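You operate a simulated robot arm through the tools that you are given. There is no shell and no other tool. Be economical: measure what you need, move in short steps, check, and stop when the job is done.

The job below is to be done with a simulated robot arm. You get a single attempt, and the scene is never put back.

## Task
Put two scoops of fine grit in the purple tub, then fold and clip the blue-band sack.
Fine: use the scoop with orange grip, lay it back on its rest and press the tub's lid on.

It is judged by the outcome, as a careful person would: the job done as asked, and still so three seconds after it is handed in. It fails if anything else is knocked over, pushed out of place, dropped, spilled or broken. A push-on lid holds only when it is set on centred and level and pressed home; a screw cap is set on level and turned clockwise until tight. Flat cloth is picked up by pressing the open fingertips on it (5 to 10 N) and closing them slowly along it; thin cloth reads only 2 to 8 mm in the jaws.

## Robot
A 6-joint arm with a two-finger parallel gripper, fixed in place. Base frame: the origin is at the foot of the arm, x ahead of it, y to its left, z up. Units: m, degrees, N and s.
Its first joint turns from -166.0 to 166.0 degrees. Payload 3.91 kg.
Tool frame: the origin (TCP) lies between the finger pads and is the grasp point; the fingertips stand 0.03 m ahead of it; z points along the fingers, y is the line along which they close. The gripper opens to 0.11 m. The fingers are 0.02 m wide and 0.01 m thick; the gripper's body (0.048 by 0.112 m) begins 0.055 m behind the TCP.
Orientation is that of the tool frame in the base frame, as [roll, pitch, yaw] about the fixed x, y, z axes, in that order (R = Rz(yaw) Ry(pitch) Rx(roll)). With the fingers straight down and closing along the base's y, the tool's x points along the base's -x, its y along +y and its z along -z.

## Interface
- The arm moves only by the tool nudge_tool. Its argument "targets" is a list of rows, each an object of numbers (a shift or turn left out is 0, a gripper value left out holds the last): "tx", "ty", "tz": the shift along the tool's x, y, z in units of 30 mm (1.0 is 30 mm); "ax", "ay", "az": the turn, a rotation vector about the tool's x, y, z in units of 4 degrees (1.0 is 4 degrees); "grip": the closure, from 0 (fully open) to 1 (shut). In form: [{"tx": .., "ty": .., "tz": .., "ax": .., "ay": .., "az": .., "grip": ..}, ...]. A call has 1 to 8 rows; each row shifts and turns the commanded pose from where the row before left it, along the tool's axes as they then stand. A call with a number of a shift or a turn outside -1 to 1 is refused whole. Each row takes 0.2 s and may step no farther than 0.05 m and 8.6 degrees from the row before; otherwise, or with a gripper value out of range, the whole call is refused. Where a pose cannot be reached the arm comes as near as it can. A force on the tool above 90 N (or 10 N above the force at the start of the call, whichever is more), or a blocked arm, ends the call early, and 0.2 s more pass. Each finger travels about 0.045 m/s and halts on what it meets, pressing with about 25 N; the grip force reading is that of the motor and also rises with nothing between the fingers. The clock runs only during rows and for 0.2 s after the last one: add rows that do not move to give the fingers time. It gives the time, the measured TCP pose, the force on the tool (base axes), the opening and the grip force at its end, in the units of the frame above (readings bear some noise).
- Cameras (640 x 400 px; columns grow to the right, rows downward): "scene" is fixed at [0.4004, -0.6489, 1.511]; the picture's right is [0.99, 0.14, 0.00], its down [0.07, -0.51, -0.86] and it looks along [-0.12, 0.85, -0.52] (base axes); focal length 327 px, centre (320, 200). "wrist" rides on the gripper at [0.077, 0.007, -0.114] in the tool frame; the picture's right is [-0.09, 1.00, 0.00], its down [-0.80, -0.07, -0.59] and it looks along [-0.59, -0.05, 0.80] (tool axes); focal length 270 px, centre (320, 200). There is no depth. A picture from a camera that has moved, and an enlarged one, comes with that camera's place and axes in the base frame and with its lens.
- capture(camera): a new picture of that camera. It takes no simulated time.
- move_column(by): slides the trunk up (or, below 0, down) by that many m; the arm rides with it, the base frame stays. It gives what a move gives, with no picture.
- zoom(camera, box): a new picture of the part [left, top, right, bottom] of that camera's present view, enlarged. It takes no simulated time.
- hand_in(): hands the job in; it is judged then, once.

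Work in short steps. Places have to be worked out from the pictures, the camera data and where the tool is seen: move nearer, look again, correct. Check each grasp and each placing, and mend what went wrong. You have 120 turns and 76 pictures in all, those below and enlarged ones among them. Open the gripper and draw the arm clear of the work before you hand the job in, unless the task says otherwise; then end with one line.

The tools are called by a JSON object that holds its "fn" and its "kwargs". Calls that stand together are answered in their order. nudge_tool: Moves the arm, as the interface text tells. Its arguments: {"type":"object","properties":{"targets":{"type":"array"}},"required":["targets"]} The other tools are called the same way: move_column (by) slides the trunk up or down; capture (camera) takes a picture; zoom (camera, box) takes an enlarged picture of a part of a camera's view; hand_in () hands the job in.

At the start:

```text
clock: 0.0
tcp_pos: [0.2692, 0.3307, 1.3025]
ee_rot: [180.0, 0.1, -180.0]
ft_force: [-1.0, 0.1, 0.6]
grip_width: 0.11
finger_force: 0.0
trunk travel left (down, up): [-0.55, 0.06]
```

scene: 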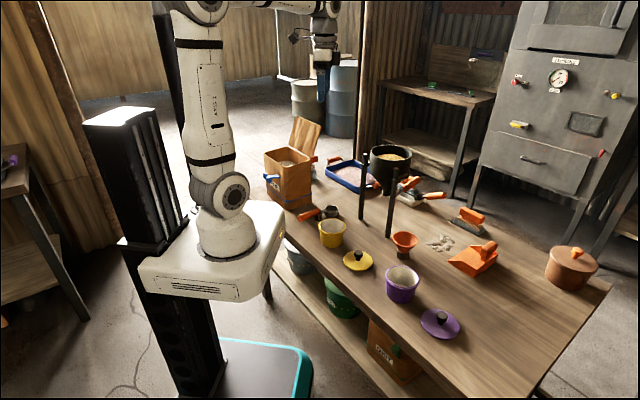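
wrist: 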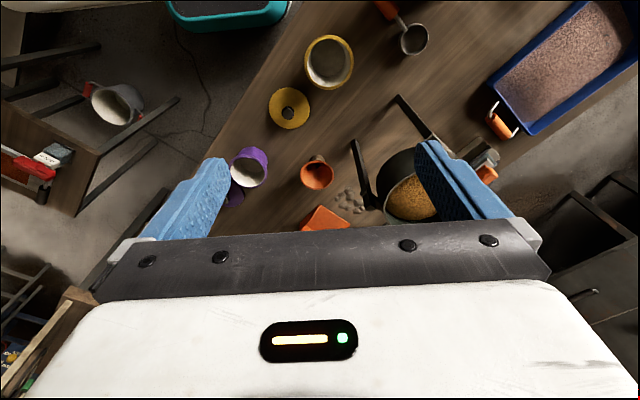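

I'll start by looking at the bench enlarged to identify the objects.

{"fn": "zoom", "kwargs": {"camera": "scene", "box": [250, 110, 410, 210]}}

{"fn": "zoom", "kwargs": {"camera": "scene", "box": [300, 190, 460, 290]}}

{"fn": "zoom", "kwargs": {"camera": "scene", "box": [360, 140, 520, 240]}}

{"fn": "zoom", "kwargs": {"camera": "scene", "box": [270, 230, 430, 390]}}

```text
4.00 times, centred on (330, 160) of scene
camera zoom: at [0.4004, -0.6489, 1.511], right [0.99, 0.14, 0.0], down [0.07, -0.51, -0.86], along [-0.12, 0.85, -0.52], focal length 1308 px, centre (280, 360)
```

zoom: 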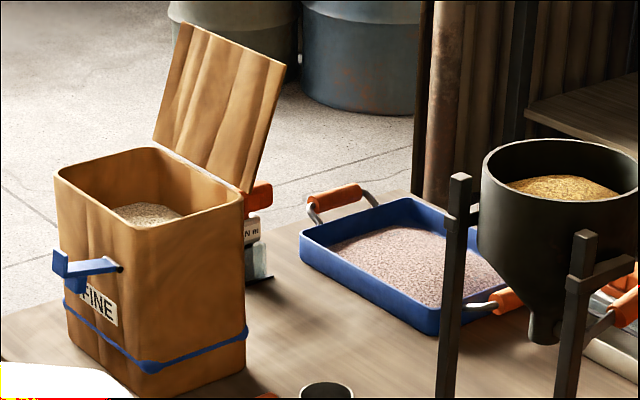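

```text
4.00 times, centred on (380, 240) of scene
camera zoom: at [0.4004, -0.6489, 1.511], right [0.99, 0.14, 0.0], down [0.07, -0.51, -0.86], along [-0.12, 0.85, -0.52], focal length 1308 px, centre (80, 40)
```

zoom: 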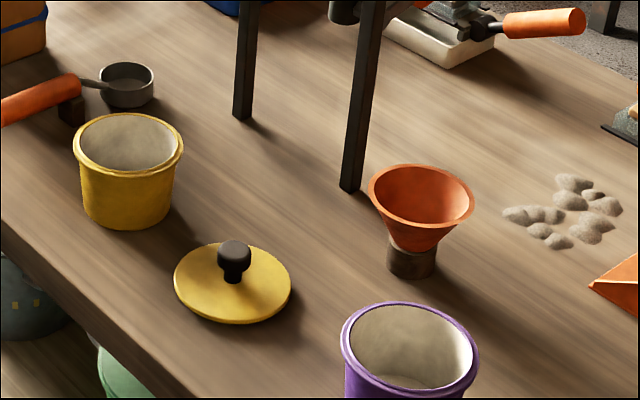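

```text
4.00 times, centred on (440, 190) of scene
camera zoom: at [0.4004, -0.6489, 1.511], right [0.99, 0.14, 0.0], down [0.07, -0.51, -0.86], along [-0.12, 0.85, -0.52], focal length 1308 px, centre (-160, 240)
```

zoom: 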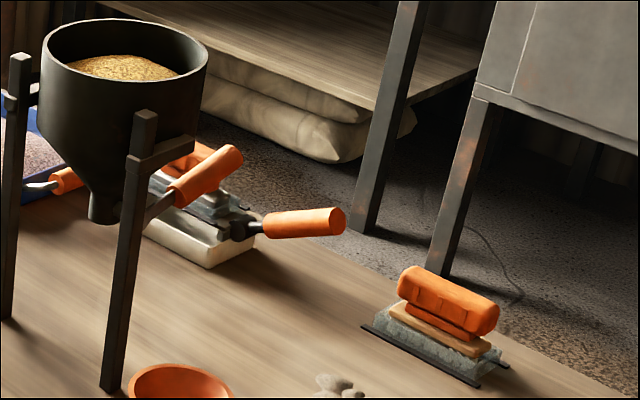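

```text
2.50 times, centred on (350, 310) of scene
camera zoom: at [0.4004, -0.6489, 1.511], right [0.99, 0.14, 0.0], down [0.07, -0.51, -0.86], along [-0.12, 0.85, -0.52], focal length 817 px, centre (245, -75)
```

zoom: 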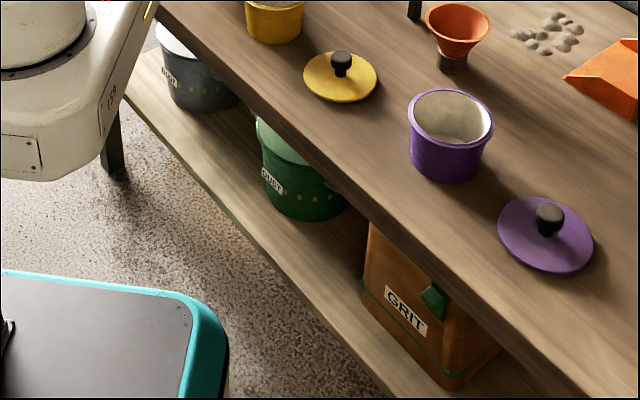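

The objects' heights by triangulating both pictures put the bench top near z≈0.71 rather than 0.3, so I'll verify as I go. I turn the tool counter-clockwise so the wrist camera looks toward the sack and scoop.

{"fn": "nudge_tool", "kwargs": {"targets": [{"az": -1}, {"az": -1}, {"az": -1}, {"az": -1}, {"az": -1}, {"az": -1}, {"az": -1}, {"az": -1}]}}

{"fn": "nudge_tool", "kwargs": {"targets": [{"az": -1}, {"az": -1}, {"az": -1}, {"az": -1}, {"az": -1}, {"az": -1}, {"az": -1}, {"az": -1}]}}

{"fn": "nudge_tool", "kwargs": {"targets": [{"az": -1}, {"az": -1}, {"az": -1}, {"az": -1}, {"az": -1}, {"az": -1}, {"az": -1}, {"az": -1}]}}

{"fn": "capture", "kwargs": {"camera": "wrist"}}

```text
clock: 1.8
tcp_pos: [0.2695, 0.3318, 1.3031]
ee_rot: [-180.0, 0.0, -147.9]
ft_force: [-0.5, 0.7, 0.5]
grip_width: 0.1099
finger_force: 0.1
trunk travel left (down, up): [-0.55, 0.06]
```

```text
clock: 3.6
tcp_pos: [0.2699, 0.332, 1.3036]
ee_rot: [-180.0, 0.0, -116.0]
ft_force: [0.6, -0.3, 0.0]
grip_width: 0.1098
finger_force: 0.1
trunk travel left (down, up): [-0.55, 0.06]
```

```text
clock: 5.4
tcp_pos: [0.2686, 0.3314, 1.3023]
ee_rot: [179.9, 0.1, -83.8]
ft_force: [0.3, 0.0, 0.4]
grip_width: 0.1102
finger_force: 0.0
trunk travel left (down, up): [-0.55, 0.06]
```

```text
69 pictures are left
camera wrist: at [0.2697, 0.2543, 1.4175], right [-1.0, -0.02, 0.0], down [-0.02, 0.8, 0.59], along [-0.01, 0.59, -0.8], focal length 270 px, centre (320, 200)
```

wrist: 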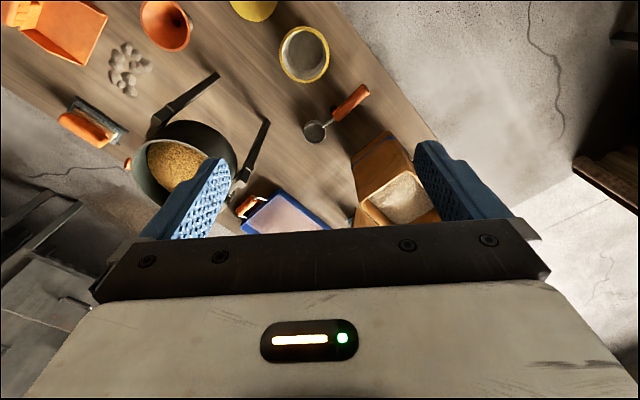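

The wrist view matches: scoop bowl about (0.28,0.53), grip end about (0.17,0.42,0.77), sack beyond. I enlarge it for the details of scoop and sack.

{"fn": "zoom", "kwargs": {"camera": "wrist", "box": [230, 60, 450, 235]}}

```text
2.29 times, centred on (340, 148) of wrist
camera zoom: at [0.2697, 0.2543, 1.4175], right [-1.0, -0.02, 0.0], down [-0.02, 0.8, 0.59], along [-0.01, 0.59, -0.8], focal length 618 px, centre (274, 320)
```

zoom: 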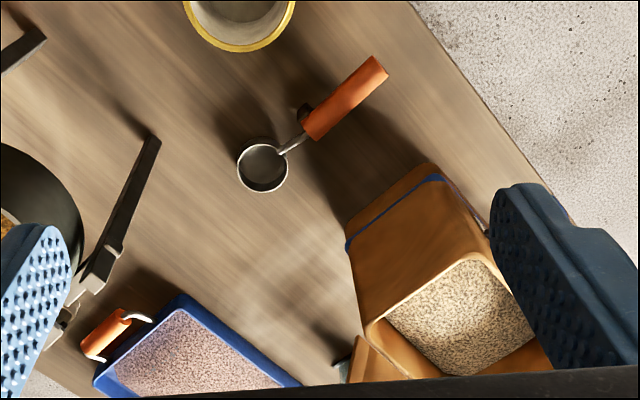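

The sack's rim is at about z≈0.93 with its opening centred near (0.07,0.645), flap hinged on the +x/+y side, clip on the opposite side. I move nearer above the sack's front to look inside and at the clip.

{"fn": "nudge_tool", "kwargs": {"targets": [{"tx": -0.75, "ty": 0.76, "tz": 0.5}, {"tx": -0.75, "ty": 0.76, "tz": 0.5}, {"tx": -0.75, "ty": 0.76, "tz": 0.5}, {"tx": -0.75, "ty": 0.76, "tz": 0.5}, {"tx": -0.75, "ty": 0.76, "tz": 0.5}, {"tx": -0.75, "ty": 0.76, "tz": 0.5}]}}

{"fn": "capture", "kwargs": {"camera": "wrist"}}

{"fn": "capture", "kwargs": {"camera": "scene"}}

```text
clock: 6.8
tcp_pos: [0.1199, 0.4525, 1.2118]
ee_rot: [180.0, -0.1, -84.0]
ft_force: [0.5, 0.4, -0.3]
grip_width: 0.1101
finger_force: 0.0
trunk travel left (down, up): [-0.55, 0.06]
```

```text
67 pictures are left
camera wrist: at [0.1204, 0.377, 1.3272], right [-1.0, -0.02, 0.0], down [-0.01, 0.8, 0.59], along [-0.01, 0.59, -0.8], focal length 270 px, centre (320, 200)
```

wrist: 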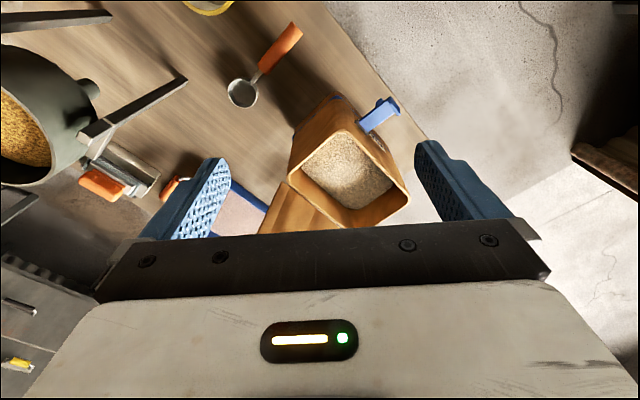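

```text
66 pictures are left
```

scene: 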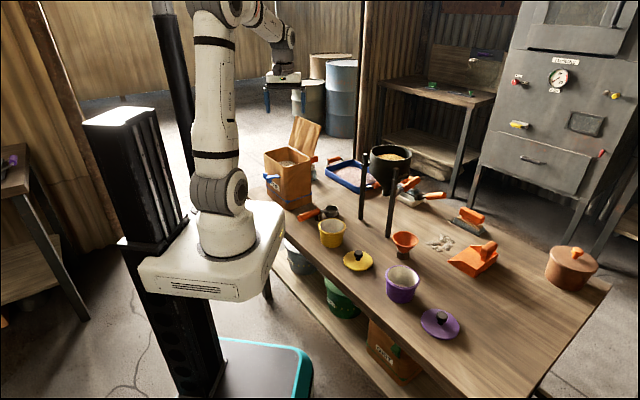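

{"fn": "zoom", "kwargs": {"camera": "wrist", "box": [220, 80, 430, 240]}}

```text
2.50 times, centred on (325, 160) of wrist
camera zoom: at [0.1204, 0.377, 1.3272], right [-1.0, -0.02, 0.0], down [-0.01, 0.8, 0.59], along [-0.01, 0.59, -0.8], focal length 676 px, centre (308, 300)
```

zoom: 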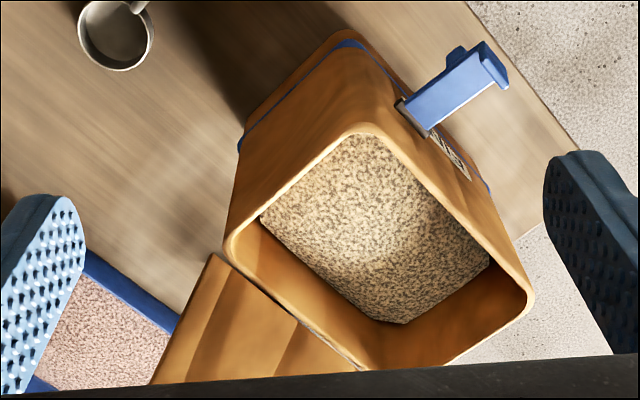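

Grit surface looks about z≈0.865, rim 0.93; the opening's long axis runs at 135°, and the clip is a hinged blue lever on the −x−y face. Now I turn to align the fingers across the scoop handle (line at ~46°) and descend partway.

{"fn": "nudge_tool", "kwargs": {"targets": [{"tx": 0.4, "ty": -0.6, "tz": 0.5}, {"tx": 0, "ty": -0.6, "tz": 0.5}, {"tx": 0, "ty": -0.6, "tz": 0.5}, {"ty": -0.6, "tz": 0.5, "az": 1}, {"az": 1, "tz": 0.4}, {"az": 1, "tz": 0.4}, {"az": 1, "tz": 0.4}, {"az": 1, "tz": 0.4}]}}

{"fn": "nudge_tool", "kwargs": {"targets": [{"az": 1}, {"az": 1}, {"az": 1}, {"az": 1}, {"az": 1}, {"az": 1}, {"az": 1}, {"az": 0.5}]}}

{"fn": "capture", "kwargs": {"camera": "wrist"}}

```text
clock: 8.6
tcp_pos: [0.193, 0.446, 1.1051]
ee_rot: [-179.9, 0.0, -103.9]
ft_force: [0.6, 0.3, 0.1]
grip_width: 0.1097
finger_force: 0.1
trunk travel left (down, up): [-0.55, 0.06]
```

```text
clock: 10.4
tcp_pos: [0.1927, 0.4461, 1.1061]
ee_rot: [180.0, 0.0, -134.0]
ft_force: [-0.3, 0.9, -0.2]
grip_width: 0.1099
finger_force: 0.0
trunk travel left (down, up): [-0.55, 0.06]
```

```text
64 pictures are left
camera wrist: at [0.1328, 0.3968, 1.2203], right [-0.66, 0.76, 0.0], down [0.61, 0.53, 0.59], along [0.45, 0.39, -0.8], focal length 270 px, centre (320, 200)
```

wrist: 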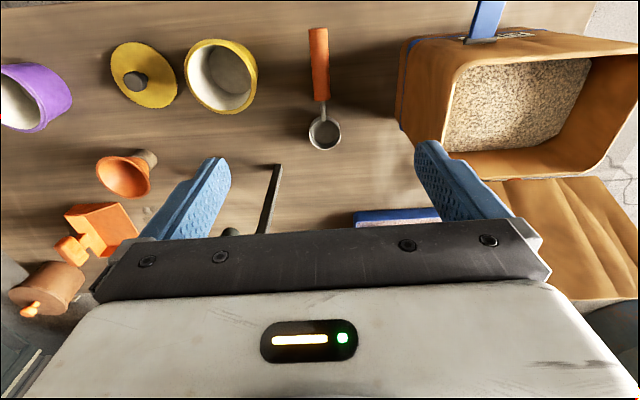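

The handle lies straight under the tool and aligned (grip from (0.16,0.416) to (0.23,0.485)). I descend 0.21 m and check again.

{"fn": "nudge_tool", "kwargs": {"targets": [{"tz": 1}, {"tz": 1}, {"tz": 1}, {"tz": 1}, {"tz": 1}, {"tz": 1}, {"tz": 1}, {"az": 0.3}]}}

{"fn": "capture", "kwargs": {"camera": "wrist"}}

{"fn": "zoom", "kwargs": {"camera": "scene", "box": [260, 140, 420, 240]}}

```text
clock: 12.2
tcp_pos: [0.191, 0.4467, 0.8957]
ee_rot: [180.0, -0.2, -135.3]
ft_force: [-0.2, -0.4, 0.3]
grip_width: 0.1102
finger_force: 0.1
trunk travel left (down, up): [-0.55, 0.06]
```

```text
63 pictures are left
camera wrist: at [0.1315, 0.3978, 1.0105], right [-0.64, 0.77, 0.0], down [0.62, 0.51, 0.59], along [0.46, 0.38, -0.8], focal length 270 px, centre (320, 200)
```

wrist: 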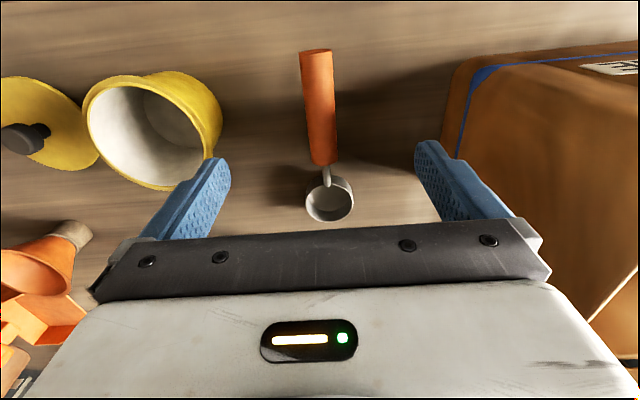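

```text
4.00 times, centred on (340, 190) of scene
camera zoom: at [0.4004, -0.6489, 1.511], right [0.99, 0.14, 0.0], down [0.07, -0.51, -0.86], along [-0.12, 0.85, -0.52], focal length 1308 px, centre (240, 240)
```

zoom: 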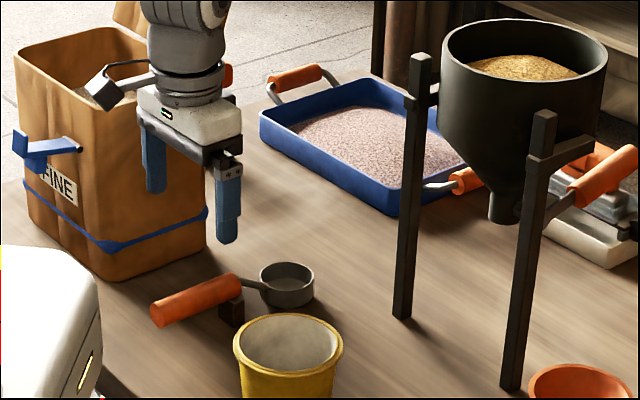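

Aligned within a couple of mm and clear of sack and yellow tub. I descend the remaining ~0.124 m to the handle height.

{"fn": "nudge_tool", "kwargs": {"targets": [{"tz": 1}, {"tz": 1}, {"tz": 1}, {"tz": 0.6}, {"tz": 0.5}]}}

{"fn": "capture", "kwargs": {"camera": "wrist"}}

{"fn": "zoom", "kwargs": {"camera": "scene", "box": [260, 160, 388, 240]}}

```text
clock: 13.4
tcp_pos: [0.1916, 0.4447, 0.7704]
ee_rot: [-180.0, -0.1, -135.2]
ft_force: [0.7, -0.8, -0.3]
grip_width: 0.11
finger_force: 0.0
trunk travel left (down, up): [-0.55, 0.06]
```

```text
61 pictures are left
camera wrist: at [0.1312, 0.3972, 0.886], right [-0.64, 0.77, 0.0], down [0.62, 0.51, 0.59], along [0.46, 0.38, -0.8], focal length 270 px, centre (320, 200)
```

wrist: 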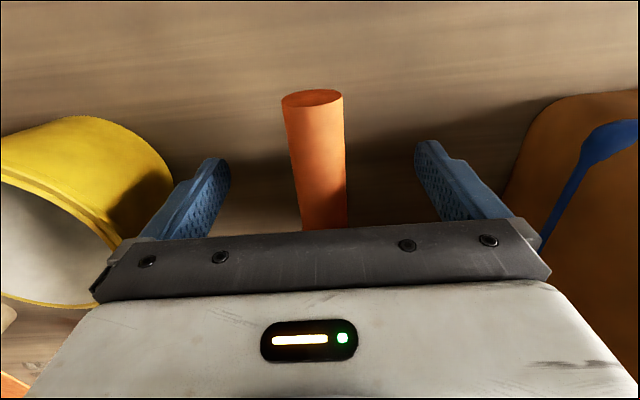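

```text
5.00 times, centred on (324, 200) of scene
camera zoom: at [0.4004, -0.6489, 1.511], right [0.99, 0.14, 0.0], down [0.07, -0.51, -0.86], along [-0.12, 0.85, -0.52], focal length 1634 px, centre (300, 200)
```

zoom: 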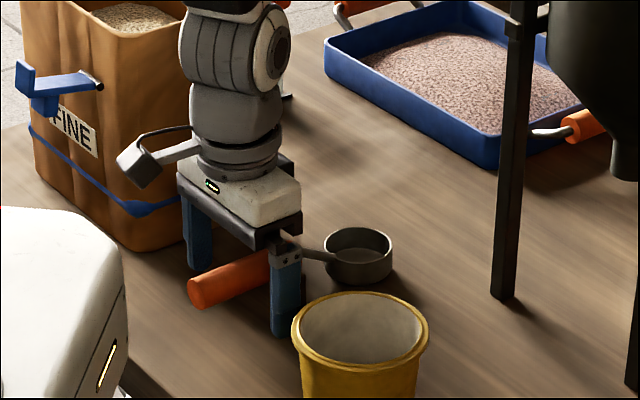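

Handle is centred between the fingers. I close the gripper.

{"fn": "nudge_tool", "kwargs": {"targets": [{"grip": 1}, {"grip": 1}, {"grip": 1}, {"grip": 1}, {"grip": 1}, {"grip": 1}, {"grip": 1}]}}

```text
clock: 15.0
tcp_pos: [0.1923, 0.4458, 0.7714]
ee_rot: [179.9, 0.0, -135.1]
ft_force: [-1.5, 0.5, 0.1]
grip_width: 0.0263
finger_force: 24.5
trunk travel left (down, up): [-0.55, 0.06]
```

Gripped (26 mm). Release pose noted: (0.192,0.4455,0.771), yaw −135.2. I lift straight up and check.

{"fn": "nudge_tool", "kwargs": {"targets": [{"tz": -0.5}, {"tz": -0.7}, {"tz": -1}, {"tz": -1}, {"tz": -1}, {"tz": -1}, {"tz": -1}, {"tz": -1}]}}

{"fn": "capture", "kwargs": {"camera": "wrist"}}

{"fn": "zoom", "kwargs": {"camera": "scene", "box": [240, 100, 400, 240]}}

```text
clock: 16.8
tcp_pos: [0.1939, 0.4473, 0.9905]
ee_rot: [-180.0, 0.0, -135.1]
ft_force: [-0.9, -0.7, -0.5]
grip_width: 0.0263
finger_force: 25.1
trunk travel left (down, up): [-0.55, 0.06]
```

```text
59 pictures are left
camera wrist: at [0.1332, 0.3996, 1.1038], right [-0.64, 0.77, 0.0], down [0.62, 0.51, 0.59], along [0.46, 0.38, -0.8], focal length 270 px, centre (320, 200)
```

wrist: 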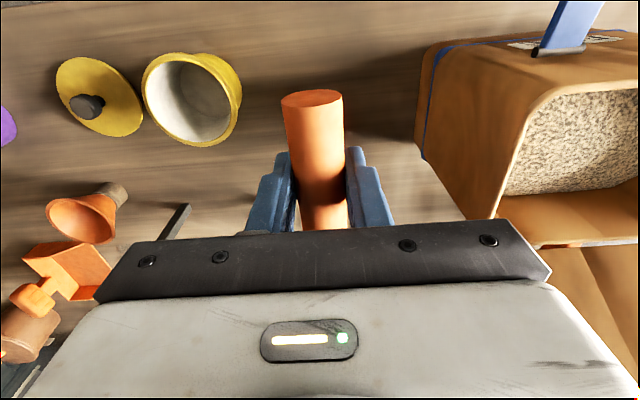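

```text
2.86 times, centred on (320, 170) of scene
camera zoom: at [0.4004, -0.6489, 1.511], right [0.99, 0.14, 0.0], down [0.07, -0.51, -0.86], along [-0.12, 0.85, -0.52], focal length 934 px, centre (320, 286)
```

zoom: 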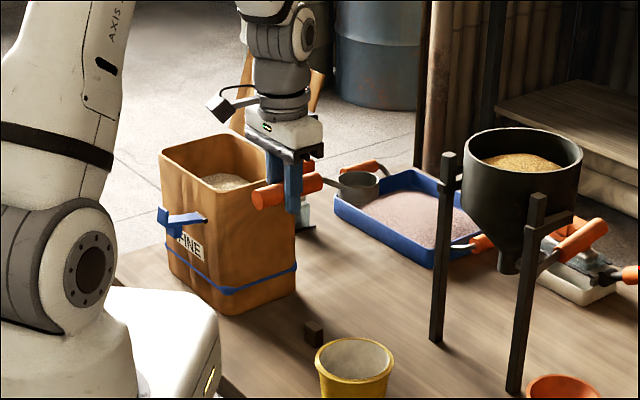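

Scoop is held firmly and level. I raise a bit and swing the bowl counter-clockwise to point along the sack's long axis (yaw → −45), staying clear of the sack.

{"fn": "nudge_tool", "kwargs": {"targets": [{"tz": -1}, {"tz": -1}, {"tz": -1, "az": -1}, {"tz": -0.7, "az": -1}, {"az": -1}, {"az": -1}, {"az": -1}, {"az": -1}]}}

{"fn": "nudge_tool", "kwargs": {"targets": [{"az": -1}, {"az": -1}, {"az": -1}, {"az": -1}, {"az": -1}, {"az": -1}, {"az": -1}, {"az": -1}]}}

{"fn": "nudge_tool", "kwargs": {"targets": [{"az": -1}, {"az": -1}, {"az": -1}, {"az": -1}, {"az": -1}, {"az": -1}, {"az": -1}, {"az": -1}]}}

{"fn": "capture", "kwargs": {"camera": "wrist"}}

```text
clock: 18.6
tcp_pos: [0.1916, 0.4463, 1.0993]
ee_rot: [180.0, 0.0, -111.1]
ft_force: [0.2, 0.1, -0.9]
grip_width: 0.0263
finger_force: 25.3
trunk travel left (down, up): [-0.55, 0.06]
```

```text
clock: 20.4
tcp_pos: [0.1927, 0.447, 1.1]
ee_rot: [-180.0, 0.0, -79.0]
ft_force: [-0.4, -0.1, -1.3]
grip_width: 0.0263
finger_force: 25.0
trunk travel left (down, up): [-0.55, 0.06]
```

```text
clock: 22.2
tcp_pos: [0.1911, 0.4464, 1.0993]
ee_rot: [-180.0, 0.0, -47.1]
ft_force: [-0.2, -0.5, -1.3]
grip_width: 0.0263
finger_force: 25.2
trunk travel left (down, up): [-0.55, 0.06]
```

```text
57 pictures are left
camera wrist: at [0.2385, 0.3862, 1.2135], right [-0.79, -0.61, 0.0], down [-0.49, 0.64, 0.59], along [-0.36, 0.47, -0.8], focal length 270 px, centre (320, 200)
```

wrist: 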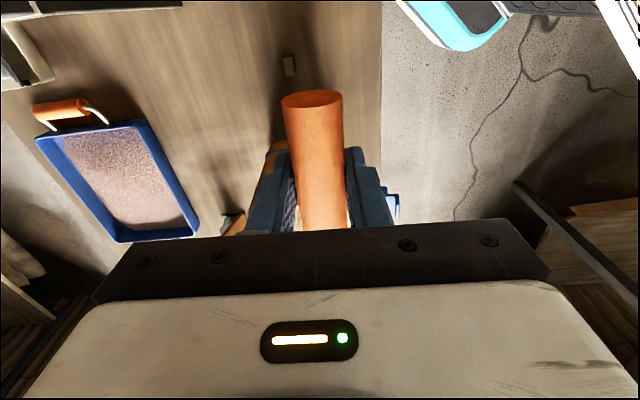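

The sack is hidden behind the gripper now, but it's in line. I move the scoop level over the opening and check reach with the scene camera.

{"fn": "nudge_tool", "kwargs": {"targets": [{"tx": -0.78, "ty": -0.165}, {"tx": -0.78, "ty": -0.165}, {"tx": -0.78, "ty": -0.165}, {"tx": -0.78, "ty": -0.165}, {"tx": -0.78, "ty": -0.165}, {"tx": -0.78, "ty": -0.165}, {"tx": -0.78, "ty": -0.165}, {"tx": -0.78, "ty": -0.165, "az": -0.5}]}}

{"fn": "zoom", "kwargs": {"camera": "scene", "box": [240, 80, 368, 220]}}

```text
clock: 24.0
tcp_pos: [0.0909, 0.6138, 1.0985]
ee_rot: [180.0, 0.0, -45.1]
ft_force: [-0.2, 0.9, -1.3]
grip_width: 0.026
finger_force: 25.2
trunk travel left (down, up): [-0.55, 0.06]
```

```text
2.86 times, centred on (304, 150) of scene
camera zoom: at [0.4004, -0.6489, 1.511], right [0.99, 0.14, 0.0], down [0.07, -0.51, -0.86], along [-0.12, 0.85, -0.52], focal length 934 px, centre (366, 343)
```

zoom: 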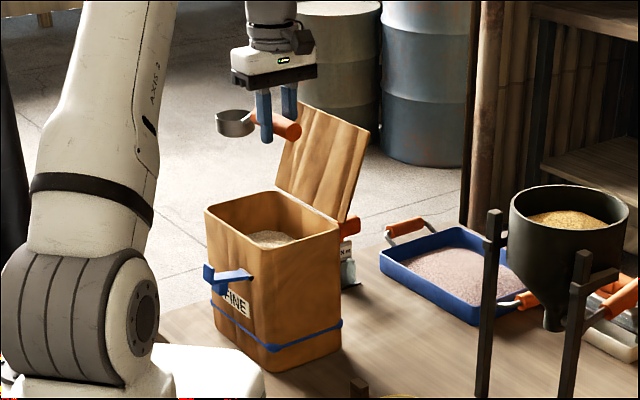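

Reach is fine, and the projected bowl agrees with my tool-frame estimate (0.123 m ahead, rim 28 mm below TCP). I tilt the bowl nose-down in place above the sack.

{"fn": "nudge_tool", "kwargs": {"targets": [{"ay": 1}, {"ay": 1}, {"ay": 1}, {"ay": 1}, {"ay": 1}, {"ay": 1}, {"ay": 1}, {"ay": 1}]}}

{"fn": "nudge_tool", "kwargs": {"targets": [{"ay": 1}, {"ay": 1}]}}

{"fn": "zoom", "kwargs": {"camera": "scene", "box": [240, 80, 368, 220]}}

```text
clock: 25.8
tcp_pos: [0.0932, 0.6106, 1.0993]
ee_rot: [-180.0, -32.2, -45.2]
ft_force: [-0.4, 0.5, 0.2]
grip_width: 0.0264
finger_force: 25.2
trunk travel left (down, up): [-0.55, 0.06]
```

```text
clock: 26.4
tcp_pos: [0.0928, 0.6116, 1.0982]
ee_rot: [-180.0, -40.1, -45.1]
ft_force: [0.2, 0.5, -1.1]
grip_width: 0.0264
finger_force: 25.1
trunk travel left (down, up): [-0.55, 0.06]
```

```text
2.86 times, centred on (304, 150) of scene
camera zoom: at [0.4004, -0.6489, 1.511], right [0.99, 0.14, 0.0], down [0.07, -0.51, -0.86], along [-0.12, 0.85, -0.52], focal length 934 px, centre (366, 343)
```

zoom: 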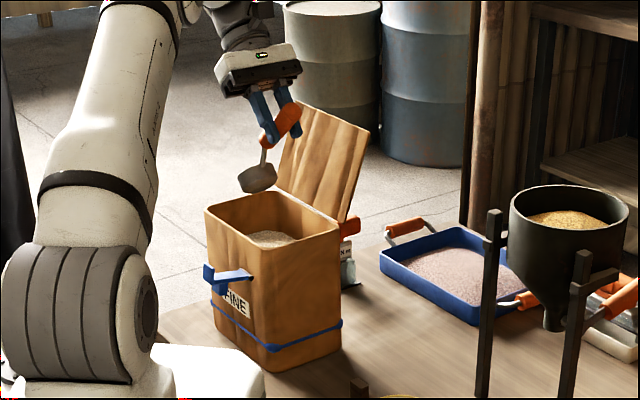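

Tilt reached with no trouble. I lower the tilted bowl into the grit (TCP to z≈0.94).

{"fn": "nudge_tool", "kwargs": {"targets": [{"tz": 0.576, "tx": -0.484}, {"tz": 0.576, "tx": -0.484}, {"tz": 0.576, "tx": -0.484}, {"tz": 0.576, "tx": -0.484}, {"tz": 0.576, "tx": -0.484}, {"tz": 0.576, "tx": -0.484}, {"tz": 0.576, "tx": -0.484}]}}

{"fn": "zoom", "kwargs": {"camera": "scene", "box": [240, 100, 368, 220]}}

{"fn": "capture", "kwargs": {"camera": "wrist"}}

```text
clock: 28.0
tcp_pos: [0.0943, 0.6115, 0.941]
ee_rot: [-180.0, -39.9, -45.2]
ft_force: [0.3, 0.7, 2.3]
grip_width: 0.0266
finger_force: 24.9
trunk travel left (down, up): [-0.55, 0.06]
```

```text
3.33 times, centred on (304, 160) of scene
camera zoom: at [0.4004, -0.6489, 1.511], right [0.99, 0.14, 0.0], down [0.07, -0.51, -0.86], along [-0.12, 0.85, -0.52], focal length 1090 px, centre (373, 333)
```

zoom: 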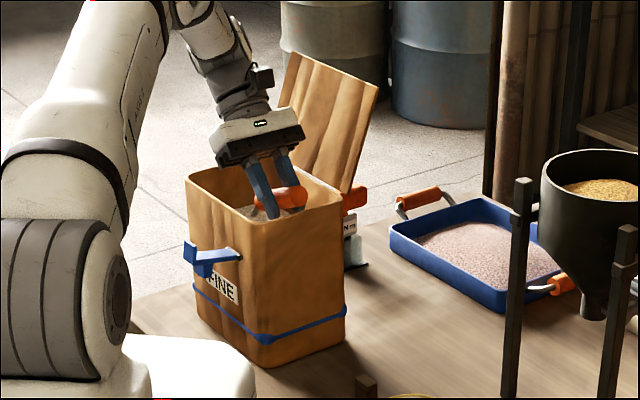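

```text
53 pictures are left
camera wrist: at [0.0789, 0.6178, 1.0785], right [-0.75, -0.65, -0.06], down [-0.65, 0.76, -0.06], along [0.08, -0.01, -1.0], focal length 270 px, centre (320, 200)
```

wrist: 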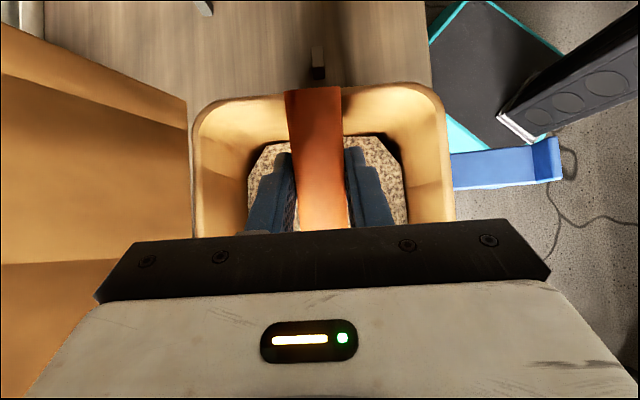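

Lateral centring in the sack is good and the bowl is in the grit. I dip 10 mm deeper, then rotate the bowl up toward level while easing back and up.

{"fn": "nudge_tool", "kwargs": {"targets": [{"tz": 0.255, "tx": -0.214}, {"ay": -1, "tx": 0.146, "tz": -0.062}, {"ay": -1, "tx": 0.146, "tz": -0.062}, {"ay": -1, "tx": 0.146, "tz": -0.062}, {"ay": -1, "tx": 0.146, "tz": -0.062}, {"ay": -1, "tx": 0.146, "tz": -0.062}, {"ay": -1, "tx": 0.146, "tz": -0.062}]}}

{"fn": "capture", "kwargs": {"camera": "wrist"}}

```text
clock: 29.6
tcp_pos: [0.1066, 0.6005, 0.956]
ee_rot: [179.9, -16.0, -45.2]
ft_force: [0.1, -0.6, -2.1]
grip_width: 0.0264
finger_force: 25.2
trunk travel left (down, up): [-0.55, 0.06]
```

```text
52 pictures are left
camera wrist: at [0.1316, 0.5649, 1.0862], right [-0.77, -0.64, -0.02], down [-0.61, 0.71, 0.35], along [-0.21, 0.28, -0.94], focal length 270 px, centre (320, 200)
```

wrist: 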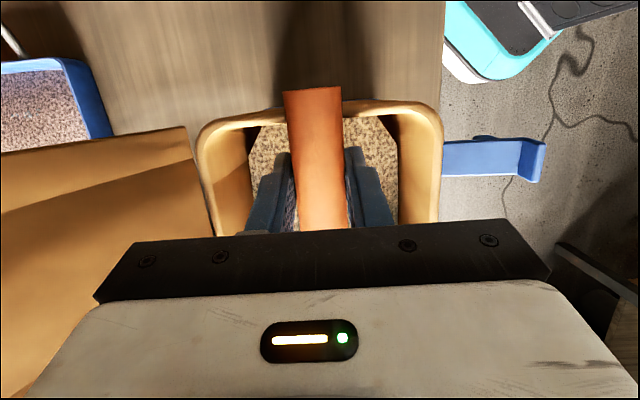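

Load reads ~1.2 N more than before – a filled bowl. I lift it straight up and level it off over the sack.

{"fn": "nudge_tool", "kwargs": {"targets": [{"tx": 0.09, "tz": -0.32}, {"tx": 0.1375, "tz": -0.48}, {"tx": 0.1375, "tz": -0.48}, {"ay": -1, "tx": 0.12, "tz": -0.48}, {"ay": -1, "tx": 0.09, "tz": -0.48}, {"ay": -1, "tx": 0.05, "tz": -0.5}, {"ay": -1, "tz": -0.5}, {}]}}

{"fn": "zoom", "kwargs": {"camera": "scene", "box": [240, 80, 368, 220]}}

```text
clock: 31.4
tcp_pos: [0.1039, 0.6018, 1.0535]
ee_rot: [180.0, 0.0, -45.1]
ft_force: [-0.2, 0.8, -2.1]
grip_width: 0.0266
finger_force: 25.0
trunk travel left (down, up): [-0.55, 0.06]
```

```text
2.86 times, centred on (304, 150) of scene
camera zoom: at [0.4004, -0.6489, 1.511], right [0.99, 0.14, 0.0], down [0.07, -0.51, -0.86], along [-0.12, 0.85, -0.52], focal length 934 px, centre (366, 343)
```

zoom: 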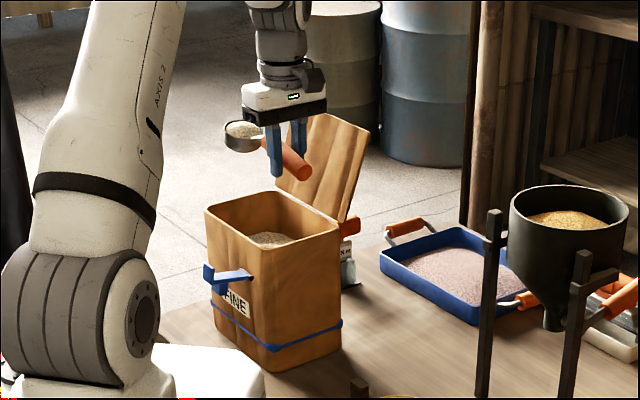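

The bowl is heaped with grit. I carry it level and gently on a straight line toward the purple tub (about (0.54,0.117)).

{"fn": "nudge_tool", "kwargs": {"targets": [{"tx": 0.3, "ty": 0.04}, {"tx": 0.6, "ty": 0.09}, {"tx": 0.8, "ty": 0.12}, {"tx": 0.8, "ty": 0.12}, {"tx": 0.8, "ty": 0.12}, {"tx": 0.8, "ty": 0.12}, {"tx": 0.8, "ty": 0.12}, {"tx": 0.6, "ty": 0.09}]}}

{"fn": "nudge_tool", "kwargs": {"targets": [{"tx": 0.6, "ty": 0.09}, {"tx": 0.8, "ty": 0.12}, {"tx": 0.9, "ty": 0.14}, {"tx": 0.9, "ty": 0.14}, {"tx": 0.9, "ty": 0.14}, {"tx": 0.9, "ty": 0.14}, {"tx": 0.9, "ty": 0.14}, {"tx": 0.7, "ty": 0.11}]}}

{"fn": "nudge_tool", "kwargs": {"targets": [{"tx": 0.6, "ty": 0.09, "az": 0.5}, {"tx": 0.8, "ty": 0.12, "az": 1}, {"tx": 0.8, "ty": 0.12, "az": 1}, {"tx": 0.8, "ty": 0.12, "az": 1}, {"tx": 0.8, "ty": 0.12, "az": 1}, {"tx": 0.8, "az": 1}, {"tx": 0.8, "az": 1}, {"tx": 0.5, "az": 0.5}]}}

{"fn": "capture", "kwargs": {"camera": "scene"}}

```text
clock: 33.2
tcp_pos: [0.2026, 0.4661, 1.0555]
ee_rot: [-180.0, 0.0, -45.2]
ft_force: [-0.6, -0.4, -2.4]
grip_width: 0.0265
finger_force: 25.1
trunk travel left (down, up): [-0.55, 0.06]
```

```text
clock: 35.0
tcp_pos: [0.3217, 0.3028, 1.0526]
ee_rot: [-179.9, 0.0, -45.1]
ft_force: [-0.2, -0.4, -1.9]
grip_width: 0.0262
finger_force: 25.0
trunk travel left (down, up): [-0.55, 0.06]
```

```text
clock: 36.8
tcp_pos: [0.4012, 0.1462, 1.0522]
ee_rot: [180.0, 0.1, -73.2]
ft_force: [0.0, 0.7, -1.4]
grip_width: 0.0264
finger_force: 25.2
trunk travel left (down, up): [-0.55, 0.06]
```

```text
50 pictures are left
```

scene: 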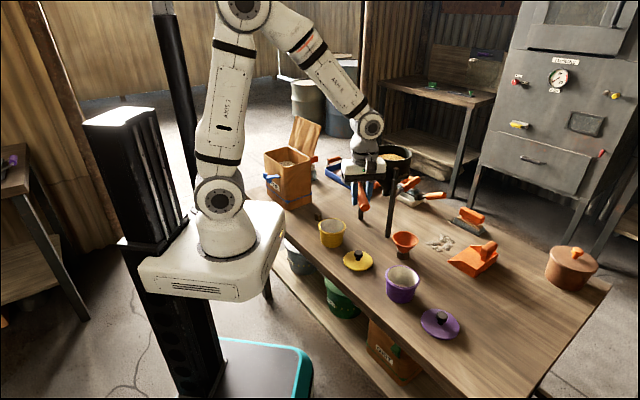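

Load still held. I take a wrist picture to locate the purple tub and lid accurately.

{"fn": "capture", "kwargs": {"camera": "wrist"}}

{"fn": "zoom", "kwargs": {"camera": "scene", "box": [340, 220, 500, 350]}}

```text
49 pictures are left
camera wrist: at [0.4163, 0.0715, 1.1678], right [-0.98, -0.2, 0.0], down [-0.16, 0.79, 0.59], along [-0.12, 0.58, -0.8], focal length 270 px, centre (320, 200)
```

wrist: 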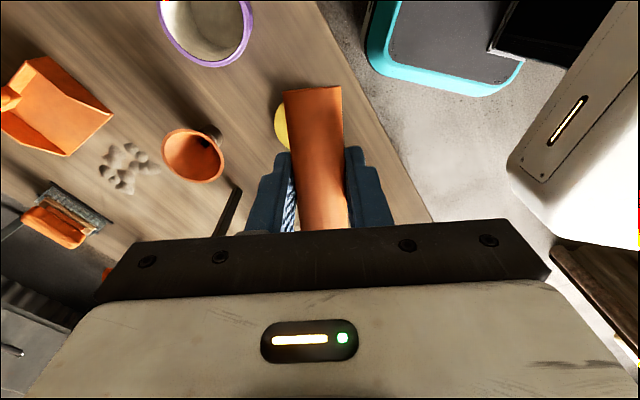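

```text
3.08 times, centred on (420, 285) of scene
camera zoom: at [0.4004, -0.6489, 1.511], right [0.99, 0.14, 0.0], down [0.07, -0.51, -0.86], along [-0.12, 0.85, -0.52], focal length 1006 px, centre (12, -62)
```

zoom: 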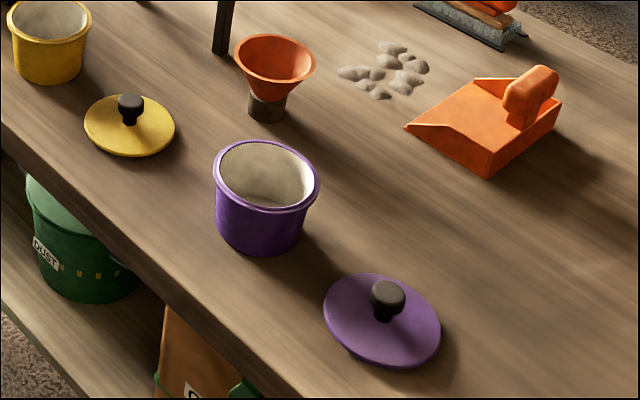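

Tub centre ≈ (0.546,0.120), rim z≈0.784. I bring the scoop so the bowl sits over the tub with the handle tangential, in two gentle moves.

{"fn": "nudge_tool", "kwargs": {"targets": [{"az": 0.55}, {"az": 0.55}, {"tx": 0.4, "ty": -0.27, "tz": 0.2}, {"tx": 0.7, "ty": -0.47, "tz": 0.3}, {"tx": 0.7, "ty": -0.47, "tz": 0.3}, {"tx": 0.7, "ty": -0.47, "tz": 0.3}, {"tx": 0.7, "ty": -0.47, "tz": 0.3}, {"tx": 0.5, "ty": -0.34, "tz": 0.3}]}}

{"fn": "nudge_tool", "kwargs": {"targets": [{"tx": 0.5, "ty": -0.34, "tz": 0.4}, {"tx": 0.6, "ty": -0.4, "tz": 0.5}, {"tx": 0.6, "ty": -0.4, "tz": 0.5}, {"tx": 0.6, "ty": -0.4, "tz": 0.4}, {}]}}

{"fn": "zoom", "kwargs": {"camera": "scene", "box": [340, 180, 500, 340]}}

```text
clock: 38.6
tcp_pos: [0.4978, 0.0522, 1.003]
ee_rot: [180.0, 0.1, -77.5]
ft_force: [-0.5, 1.0, -1.7]
grip_width: 0.0264
finger_force: 24.9
trunk travel left (down, up): [-0.55, 0.06]
```

```text
clock: 39.8
tcp_pos: [0.5585, -0.0028, 0.9483]
ee_rot: [-179.9, -0.1, -77.5]
ft_force: [0.2, -0.1, -1.4]
grip_width: 0.0261
finger_force: 24.9
trunk travel left (down, up): [-0.55, 0.06]
```

```text
2.50 times, centred on (420, 260) of scene
camera zoom: at [0.4004, -0.6489, 1.511], right [0.99, 0.14, 0.0], down [0.07, -0.51, -0.86], along [-0.12, 0.85, -0.52], focal length 817 px, centre (70, 50)
```

zoom: 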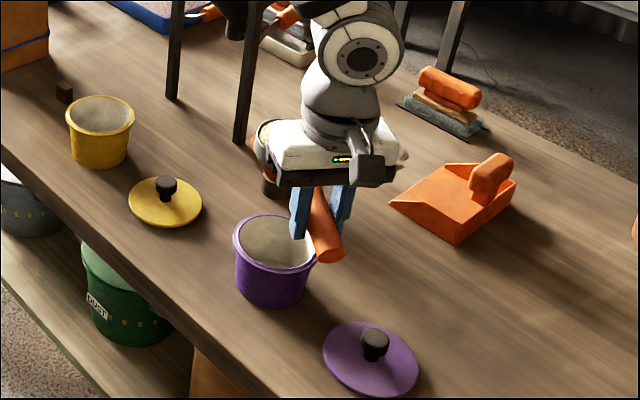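

Position good. I lower to z≈0.88 and begin rolling the scoop about its handle (fingers swinging outward), watching.

{"fn": "nudge_tool", "kwargs": {"targets": [{"tz": 0.6}, {"tz": 0.7}, {"tz": 0.6}, {"tz": 0.4}, {"ax": 1}, {"ax": 1}, {"ax": 1}, {"ax": 1}]}}

{"fn": "nudge_tool", "kwargs": {"targets": [{"ax": 1}, {"ax": 1}, {"ax": 1}, {"ax": 1}, {"ax": 1}, {"ax": 1}, {"ax": 1}, {"ax": 1}]}}

{"fn": "zoom", "kwargs": {"camera": "scene", "box": [340, 180, 500, 340]}}

```text
clock: 41.6
tcp_pos: [0.5593, -0.0018, 0.8777]
ee_rot: [-165.6, 0.4, -77.4]
ft_force: [0.4, 0.4, -2.2]
grip_width: 0.0265
finger_force: 25.0
trunk travel left (down, up): [-0.55, 0.06]
```

```text
clock: 43.4
tcp_pos: [0.5935, 0.0042, 0.915]
ee_rot: [-157.0, 0.7, -77.4]
ft_force: [0.9, 0.4, -2.2]
grip_width: 0.0263
finger_force: 24.7
out of reach, approached as far as the arm can: row 1, 2, 3, 4, 5, 6, 7, 8
trunk travel left (down, up): [-0.55, 0.06]
```

```text
2.50 times, centred on (420, 260) of scene
camera zoom: at [0.4004, -0.6489, 1.511], right [0.99, 0.14, 0.0], down [0.07, -0.51, -0.86], along [-0.12, 0.85, -0.52], focal length 817 px, centre (70, 50)
```

zoom: 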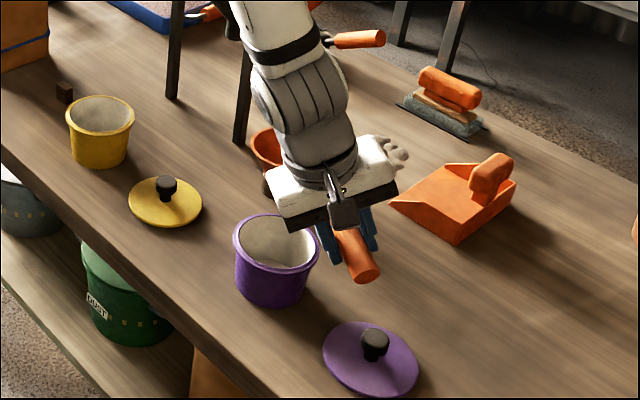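

The arm cannot roll outward at this trunk height (forearm comes too steeply); it stopped at ~23° and drifted. I roll back a little to see how the commanded pose behaves.

{"fn": "nudge_tool", "kwargs": {"targets": [{"ax": -1}]}}

```text
clock: 43.8
tcp_pos: [0.5941, 0.0071, 0.914]
ee_rot: [-158.2, 1.3, -77.1]
ft_force: [0.0, -0.2, -1.9]
grip_width: 0.0264
finger_force: 24.6
trunk travel left (down, up): [-0.55, 0.06]
```

{"fn": "nudge_tool", "kwargs": {"targets": [{"ax": -1}, {"ax": -1}, {}]}}

```text
clock: 44.6
tcp_pos: [0.594, 0.011, 0.9153]
ee_rot: [-164.2, 2.1, -76.8]
ft_force: [0.9, 0.6, -2.4]
grip_width: 0.026
finger_force: 25.3
out of reach, approached as far as the arm can: row 1
trunk travel left (down, up): [-0.55, 0.06]
```

{"fn": "nudge_tool", "kwargs": {"targets": [{"ax": -1}, {"ax": -1}, {"ax": -1}, {"ax": -1}, {}]}}

```text
clock: 45.8
tcp_pos: [0.5935, 0.0118, 0.9141]
ee_rot: [179.6, 2.1, -76.8]
ft_force: [0.6, 0.0, -1.3]
grip_width: 0.0268
finger_force: 25.0
trunk travel left (down, up): [-0.55, 0.06]
```

Level again. I lift the scoop straight up, so I can lower the trunk underneath it (which flattens the forearm for the pour).

{"fn": "nudge_tool", "kwargs": {"targets": [{"tz": -0.4, "ay": 0.5, "ty": 0.1}, {"tz": -0.8, "ty": 0.1}, {"tz": -1, "ty": 0.1}, {"tz": -1, "ty": 0.1}, {"tz": -1, "ty": 0.1}, {"tz": -1, "ty": 0.1}, {"tz": -1, "ty": 0.1}, {"tz": -0.8}]}}

{"fn": "move_column", "kwargs": {"by": -0.15}}

{"fn": "capture", "kwargs": {"camera": "scene"}}

```text
clock: 47.6
tcp_pos: [0.5746, 0.0075, 1.1258]
ee_rot: [179.7, 0.1, -76.9]
ft_force: [0.4, -0.2, -1.9]
grip_width: 0.0265
finger_force: 25.0
trunk travel left (down, up): [-0.55, 0.06]
```

```text
clock: 49.4
tcp_pos: [0.5755, 0.0069, 0.9752]
ee_rot: [179.7, 0.0, -76.9]
ft_force: [1.0, -1.0, -1.9]
grip_width: 0.0263
finger_force: 25.2
trunk travel left (down, up): [-0.4, 0.21]
```

```text
45 pictures are left
```

scene: 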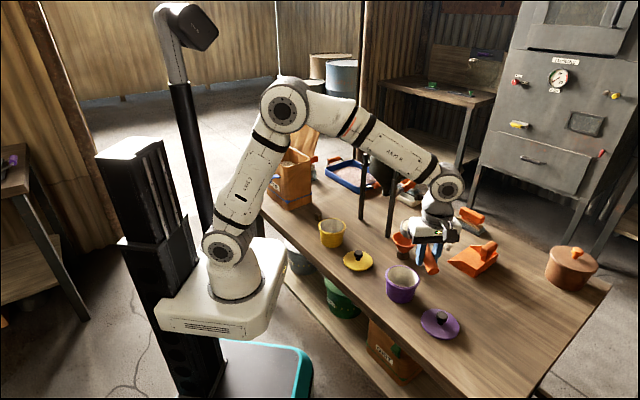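

Trunk lowering works and the frame is fixed. Repeat once more: lift, then lower the trunk 0.15 m.

{"fn": "nudge_tool", "kwargs": {"targets": [{"tz": -0.5}, {"tz": -0.8}, {"tz": -0.9}, {"tz": -0.9}, {"tz": -0.9}, {"tz": -0.7}, {"tz": -0.3}]}}

{"fn": "move_column", "kwargs": {"by": -0.15}}

```text
clock: 51.0
tcp_pos: [0.5755, 0.0078, 1.1265]
ee_rot: [179.8, 0.2, -76.8]
ft_force: [-1.0, -0.6, -2.6]
grip_width: 0.0262
finger_force: 24.8
trunk travel left (down, up): [-0.4, 0.21]
```

```text
clock: 52.7
tcp_pos: [0.5758, 0.0088, 0.9752]
ee_rot: [179.7, 0.1, -76.7]
ft_force: [-0.4, 0.2, -1.8]
grip_width: 0.0264
finger_force: 25.1
trunk travel left (down, up): [-0.25, 0.36]
```

Now I go down to the pour position and start rolling, checking reach.

{"fn": "nudge_tool", "kwargs": {"targets": [{"tx": 0.12, "ty": 0.34, "tz": 0.5}, {"tx": 0.12, "ty": 0.34, "tz": 0.8}, {"tz": 0.8}, {"tz": 0.7}, {"tz": 0.3}, {"ax": 1}, {"ax": 1}, {"ax": 1}]}}

{"fn": "nudge_tool", "kwargs": {"targets": [{"ax": 1}, {"ax": 1}, {"ax": 1}, {"ax": 1}]}}

{"fn": "zoom", "kwargs": {"camera": "scene", "box": [340, 180, 500, 340]}}

```text
clock: 54.5
tcp_pos: [0.5575, -0.0036, 0.8822]
ee_rot: [-168.2, 0.1, -76.8]
ft_force: [-0.6, 0.1, -2.1]
grip_width: 0.0263
finger_force: 25.0
trunk travel left (down, up): [-0.25, 0.36]
```

```text
clock: 55.5
tcp_pos: [0.5572, -0.0043, 0.8822]
ee_rot: [-152.3, 0.0, -76.9]
ft_force: [0.6, 0.2, -1.9]
grip_width: 0.0264
finger_force: 24.8
trunk travel left (down, up): [-0.25, 0.36]
```

```text
2.50 times, centred on (420, 260) of scene
camera zoom: at [0.4004, -0.6489, 1.511], right [0.99, 0.14, 0.0], down [0.07, -0.51, -0.86], along [-0.12, 0.85, -0.52], focal length 817 px, centre (70, 50)
```

zoom: 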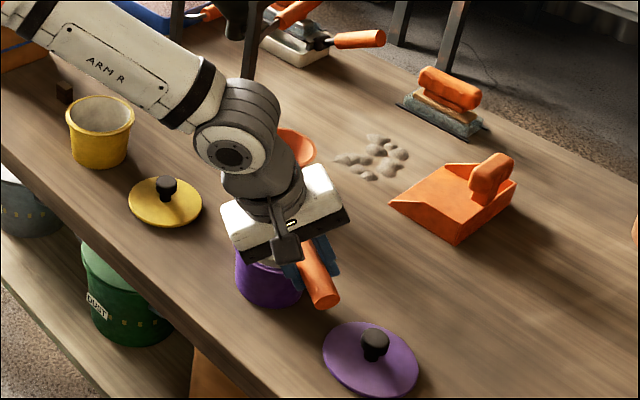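

No reach problem now. Continue rolling to ~92°.

{"fn": "nudge_tool", "kwargs": {"targets": [{"ax": 1}, {"ax": 1}, {"ax": 1}, {"ax": 1}, {"ax": 1}, {"ax": 1}, {"ax": 1}, {"ax": 1}]}}

{"fn": "nudge_tool", "kwargs": {"targets": [{"ax": 1}, {"ax": 1}, {"ax": 1}, {"ax": 1}, {"ax": 1}, {"ax": 1}, {"ax": 1}, {"ax": 1}]}}

{"fn": "zoom", "kwargs": {"camera": "scene", "box": [340, 180, 500, 340]}}

```text
clock: 57.3
tcp_pos: [0.5605, 0.012, 0.9434]
ee_rot: [-125.2, 0.1, -77.1]
ft_force: [-0.5, 0.1, -2.1]
grip_width: 0.0265
finger_force: 25.1
out of reach, approached as far as the arm can: row 6, 7, 8
trunk travel left (down, up): [-0.25, 0.36]
```

```text
clock: 59.1
tcp_pos: [0.5561, 0.0363, 1.0535]
ee_rot: [-112.3, 0.4, -77.8]
ft_force: [-0.6, 0.0, -0.3]
grip_width: 0.0263
finger_force: 25.0
out of reach, approached as far as the arm can: row 1, 2, 3, 4, 5, 6, 7, 8
trunk travel left (down, up): [-0.25, 0.36]
```

```text
2.50 times, centred on (420, 260) of scene
camera zoom: at [0.4004, -0.6489, 1.511], right [0.99, 0.14, 0.0], down [0.07, -0.51, -0.86], along [-0.12, 0.85, -0.52], focal length 817 px, centre (70, 50)
```

zoom: 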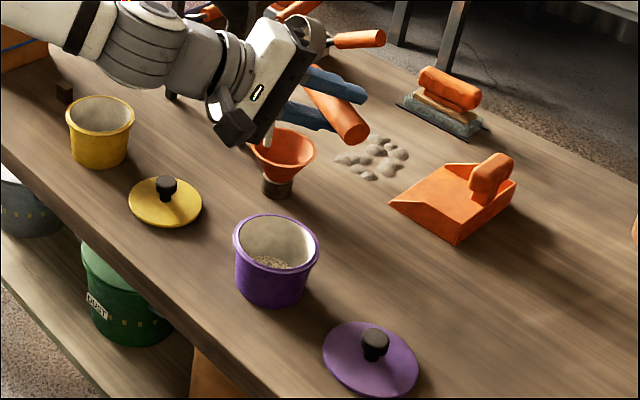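

The arm drifted up at its limit during the second half, but the scoop emptied and grit shows in the tub. I look closely for spills.

{"fn": "zoom", "kwargs": {"camera": "scene", "box": [370, 215, 450, 305]}}

{"fn": "capture", "kwargs": {"camera": "wrist"}}

```text
4.44 times, centred on (410, 260) of scene
camera zoom: at [0.4004, -0.6489, 1.511], right [0.99, 0.14, 0.0], down [0.07, -0.51, -0.86], along [-0.12, 0.85, -0.52], focal length 1453 px, centre (-80, -67)
```

zoom: 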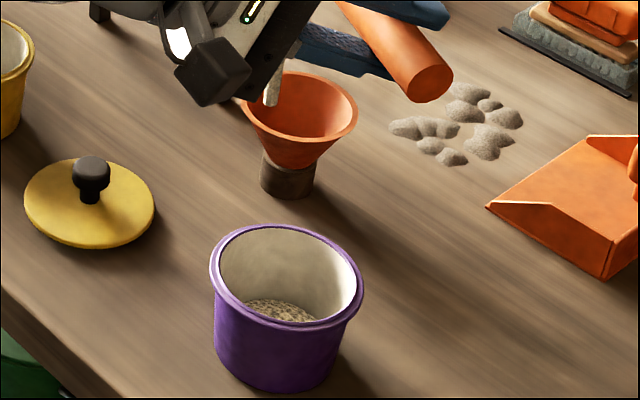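

```text
41 pictures are left
camera wrist: at [0.4659, -0.0598, 1.0905], right [-0.39, 0.01, -0.92], down [-0.68, 0.67, 0.29], along [0.62, 0.74, -0.25], focal length 270 px, centre (320, 200)
```

wrist: 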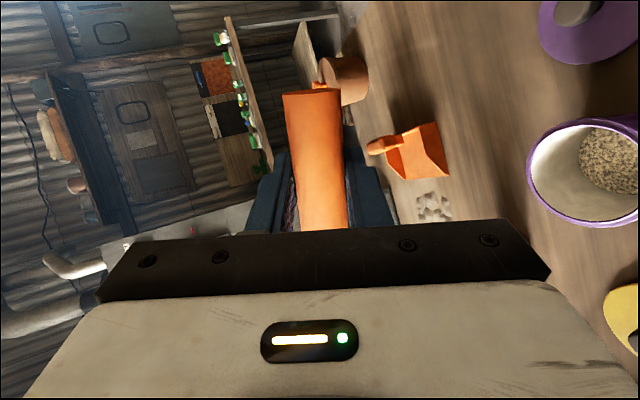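

No spill visible; grit lies in the tub. I roll back to level and check that the bowl is empty.

{"fn": "nudge_tool", "kwargs": {"targets": [{"ax": -1}, {"ax": -1}, {"ax": -1}, {"ax": -1}, {"ax": -1}, {"ax": -1}, {"ax": -1}, {"ax": -1}]}}

{"fn": "nudge_tool", "kwargs": {"targets": [{"ax": -1}, {"ax": -1}, {"ax": -1}, {"ax": -1}, {"ax": -1}, {"ax": -1}, {"ax": -1}, {}]}}

```text
clock: 60.9
tcp_pos: [0.5566, 0.0371, 1.0524]
ee_rot: [-143.3, 0.2, -77.6]
ft_force: [0.2, 0.2, -0.4]
grip_width: 0.026
finger_force: 24.7
trunk travel left (down, up): [-0.25, 0.36]
```

```text
clock: 62.7
tcp_pos: [0.5569, 0.0379, 1.0532]
ee_rot: [-171.4, 0.2, -77.6]
ft_force: [0.0, 0.0, -1.5]
grip_width: 0.0265
finger_force: 25.2
trunk travel left (down, up): [-0.25, 0.36]
```

Reading consistent with an empty scoop. I level it, raise the trunk back to its proven height for the sack, and look at the bowl.

{"fn": "nudge_tool", "kwargs": {"targets": [{"ax": -1}, {"ax": -1}, {"ax": -0.1, "ty": 0.8}, {"ty": 0.9}, {"ty": 0.9}, {"ty": 0.9}, {"ty": 0.9}, {}]}}

{"fn": "move_column", "kwargs": {"by": 0.3}}

{"fn": "zoom", "kwargs": {"camera": "scene", "box": [300, 20, 460, 300]}}

```text
clock: 64.5
tcp_pos: [0.4281, 0.0072, 1.0534]
ee_rot: [-179.7, 0.2, -77.5]
ft_force: [0.2, 0.6, -1.6]
grip_width: 0.0264
finger_force: 24.2
trunk travel left (down, up): [-0.25, 0.36]
```

```text
clock: 67.5
tcp_pos: [0.4288, 0.0069, 1.3544]
ee_rot: [-179.8, 0.3, -77.6]
ft_force: [-1.2, 0.4, -1.0]
grip_width: 0.0264
finger_force: 25.0
trunk travel left (down, up): [-0.55, 0.06]
```

```text
1.43 times, centred on (380, 160) of scene
camera zoom: at [0.4004, -0.6489, 1.511], right [0.99, 0.14, 0.0], down [0.07, -0.51, -0.86], along [-0.12, 0.85, -0.52], focal length 467 px, centre (234, 257)
```

zoom: 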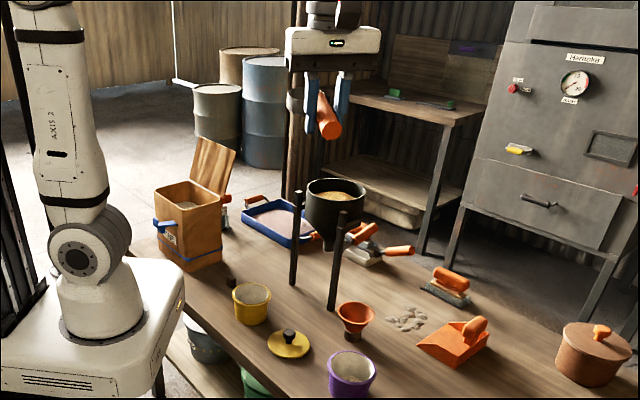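

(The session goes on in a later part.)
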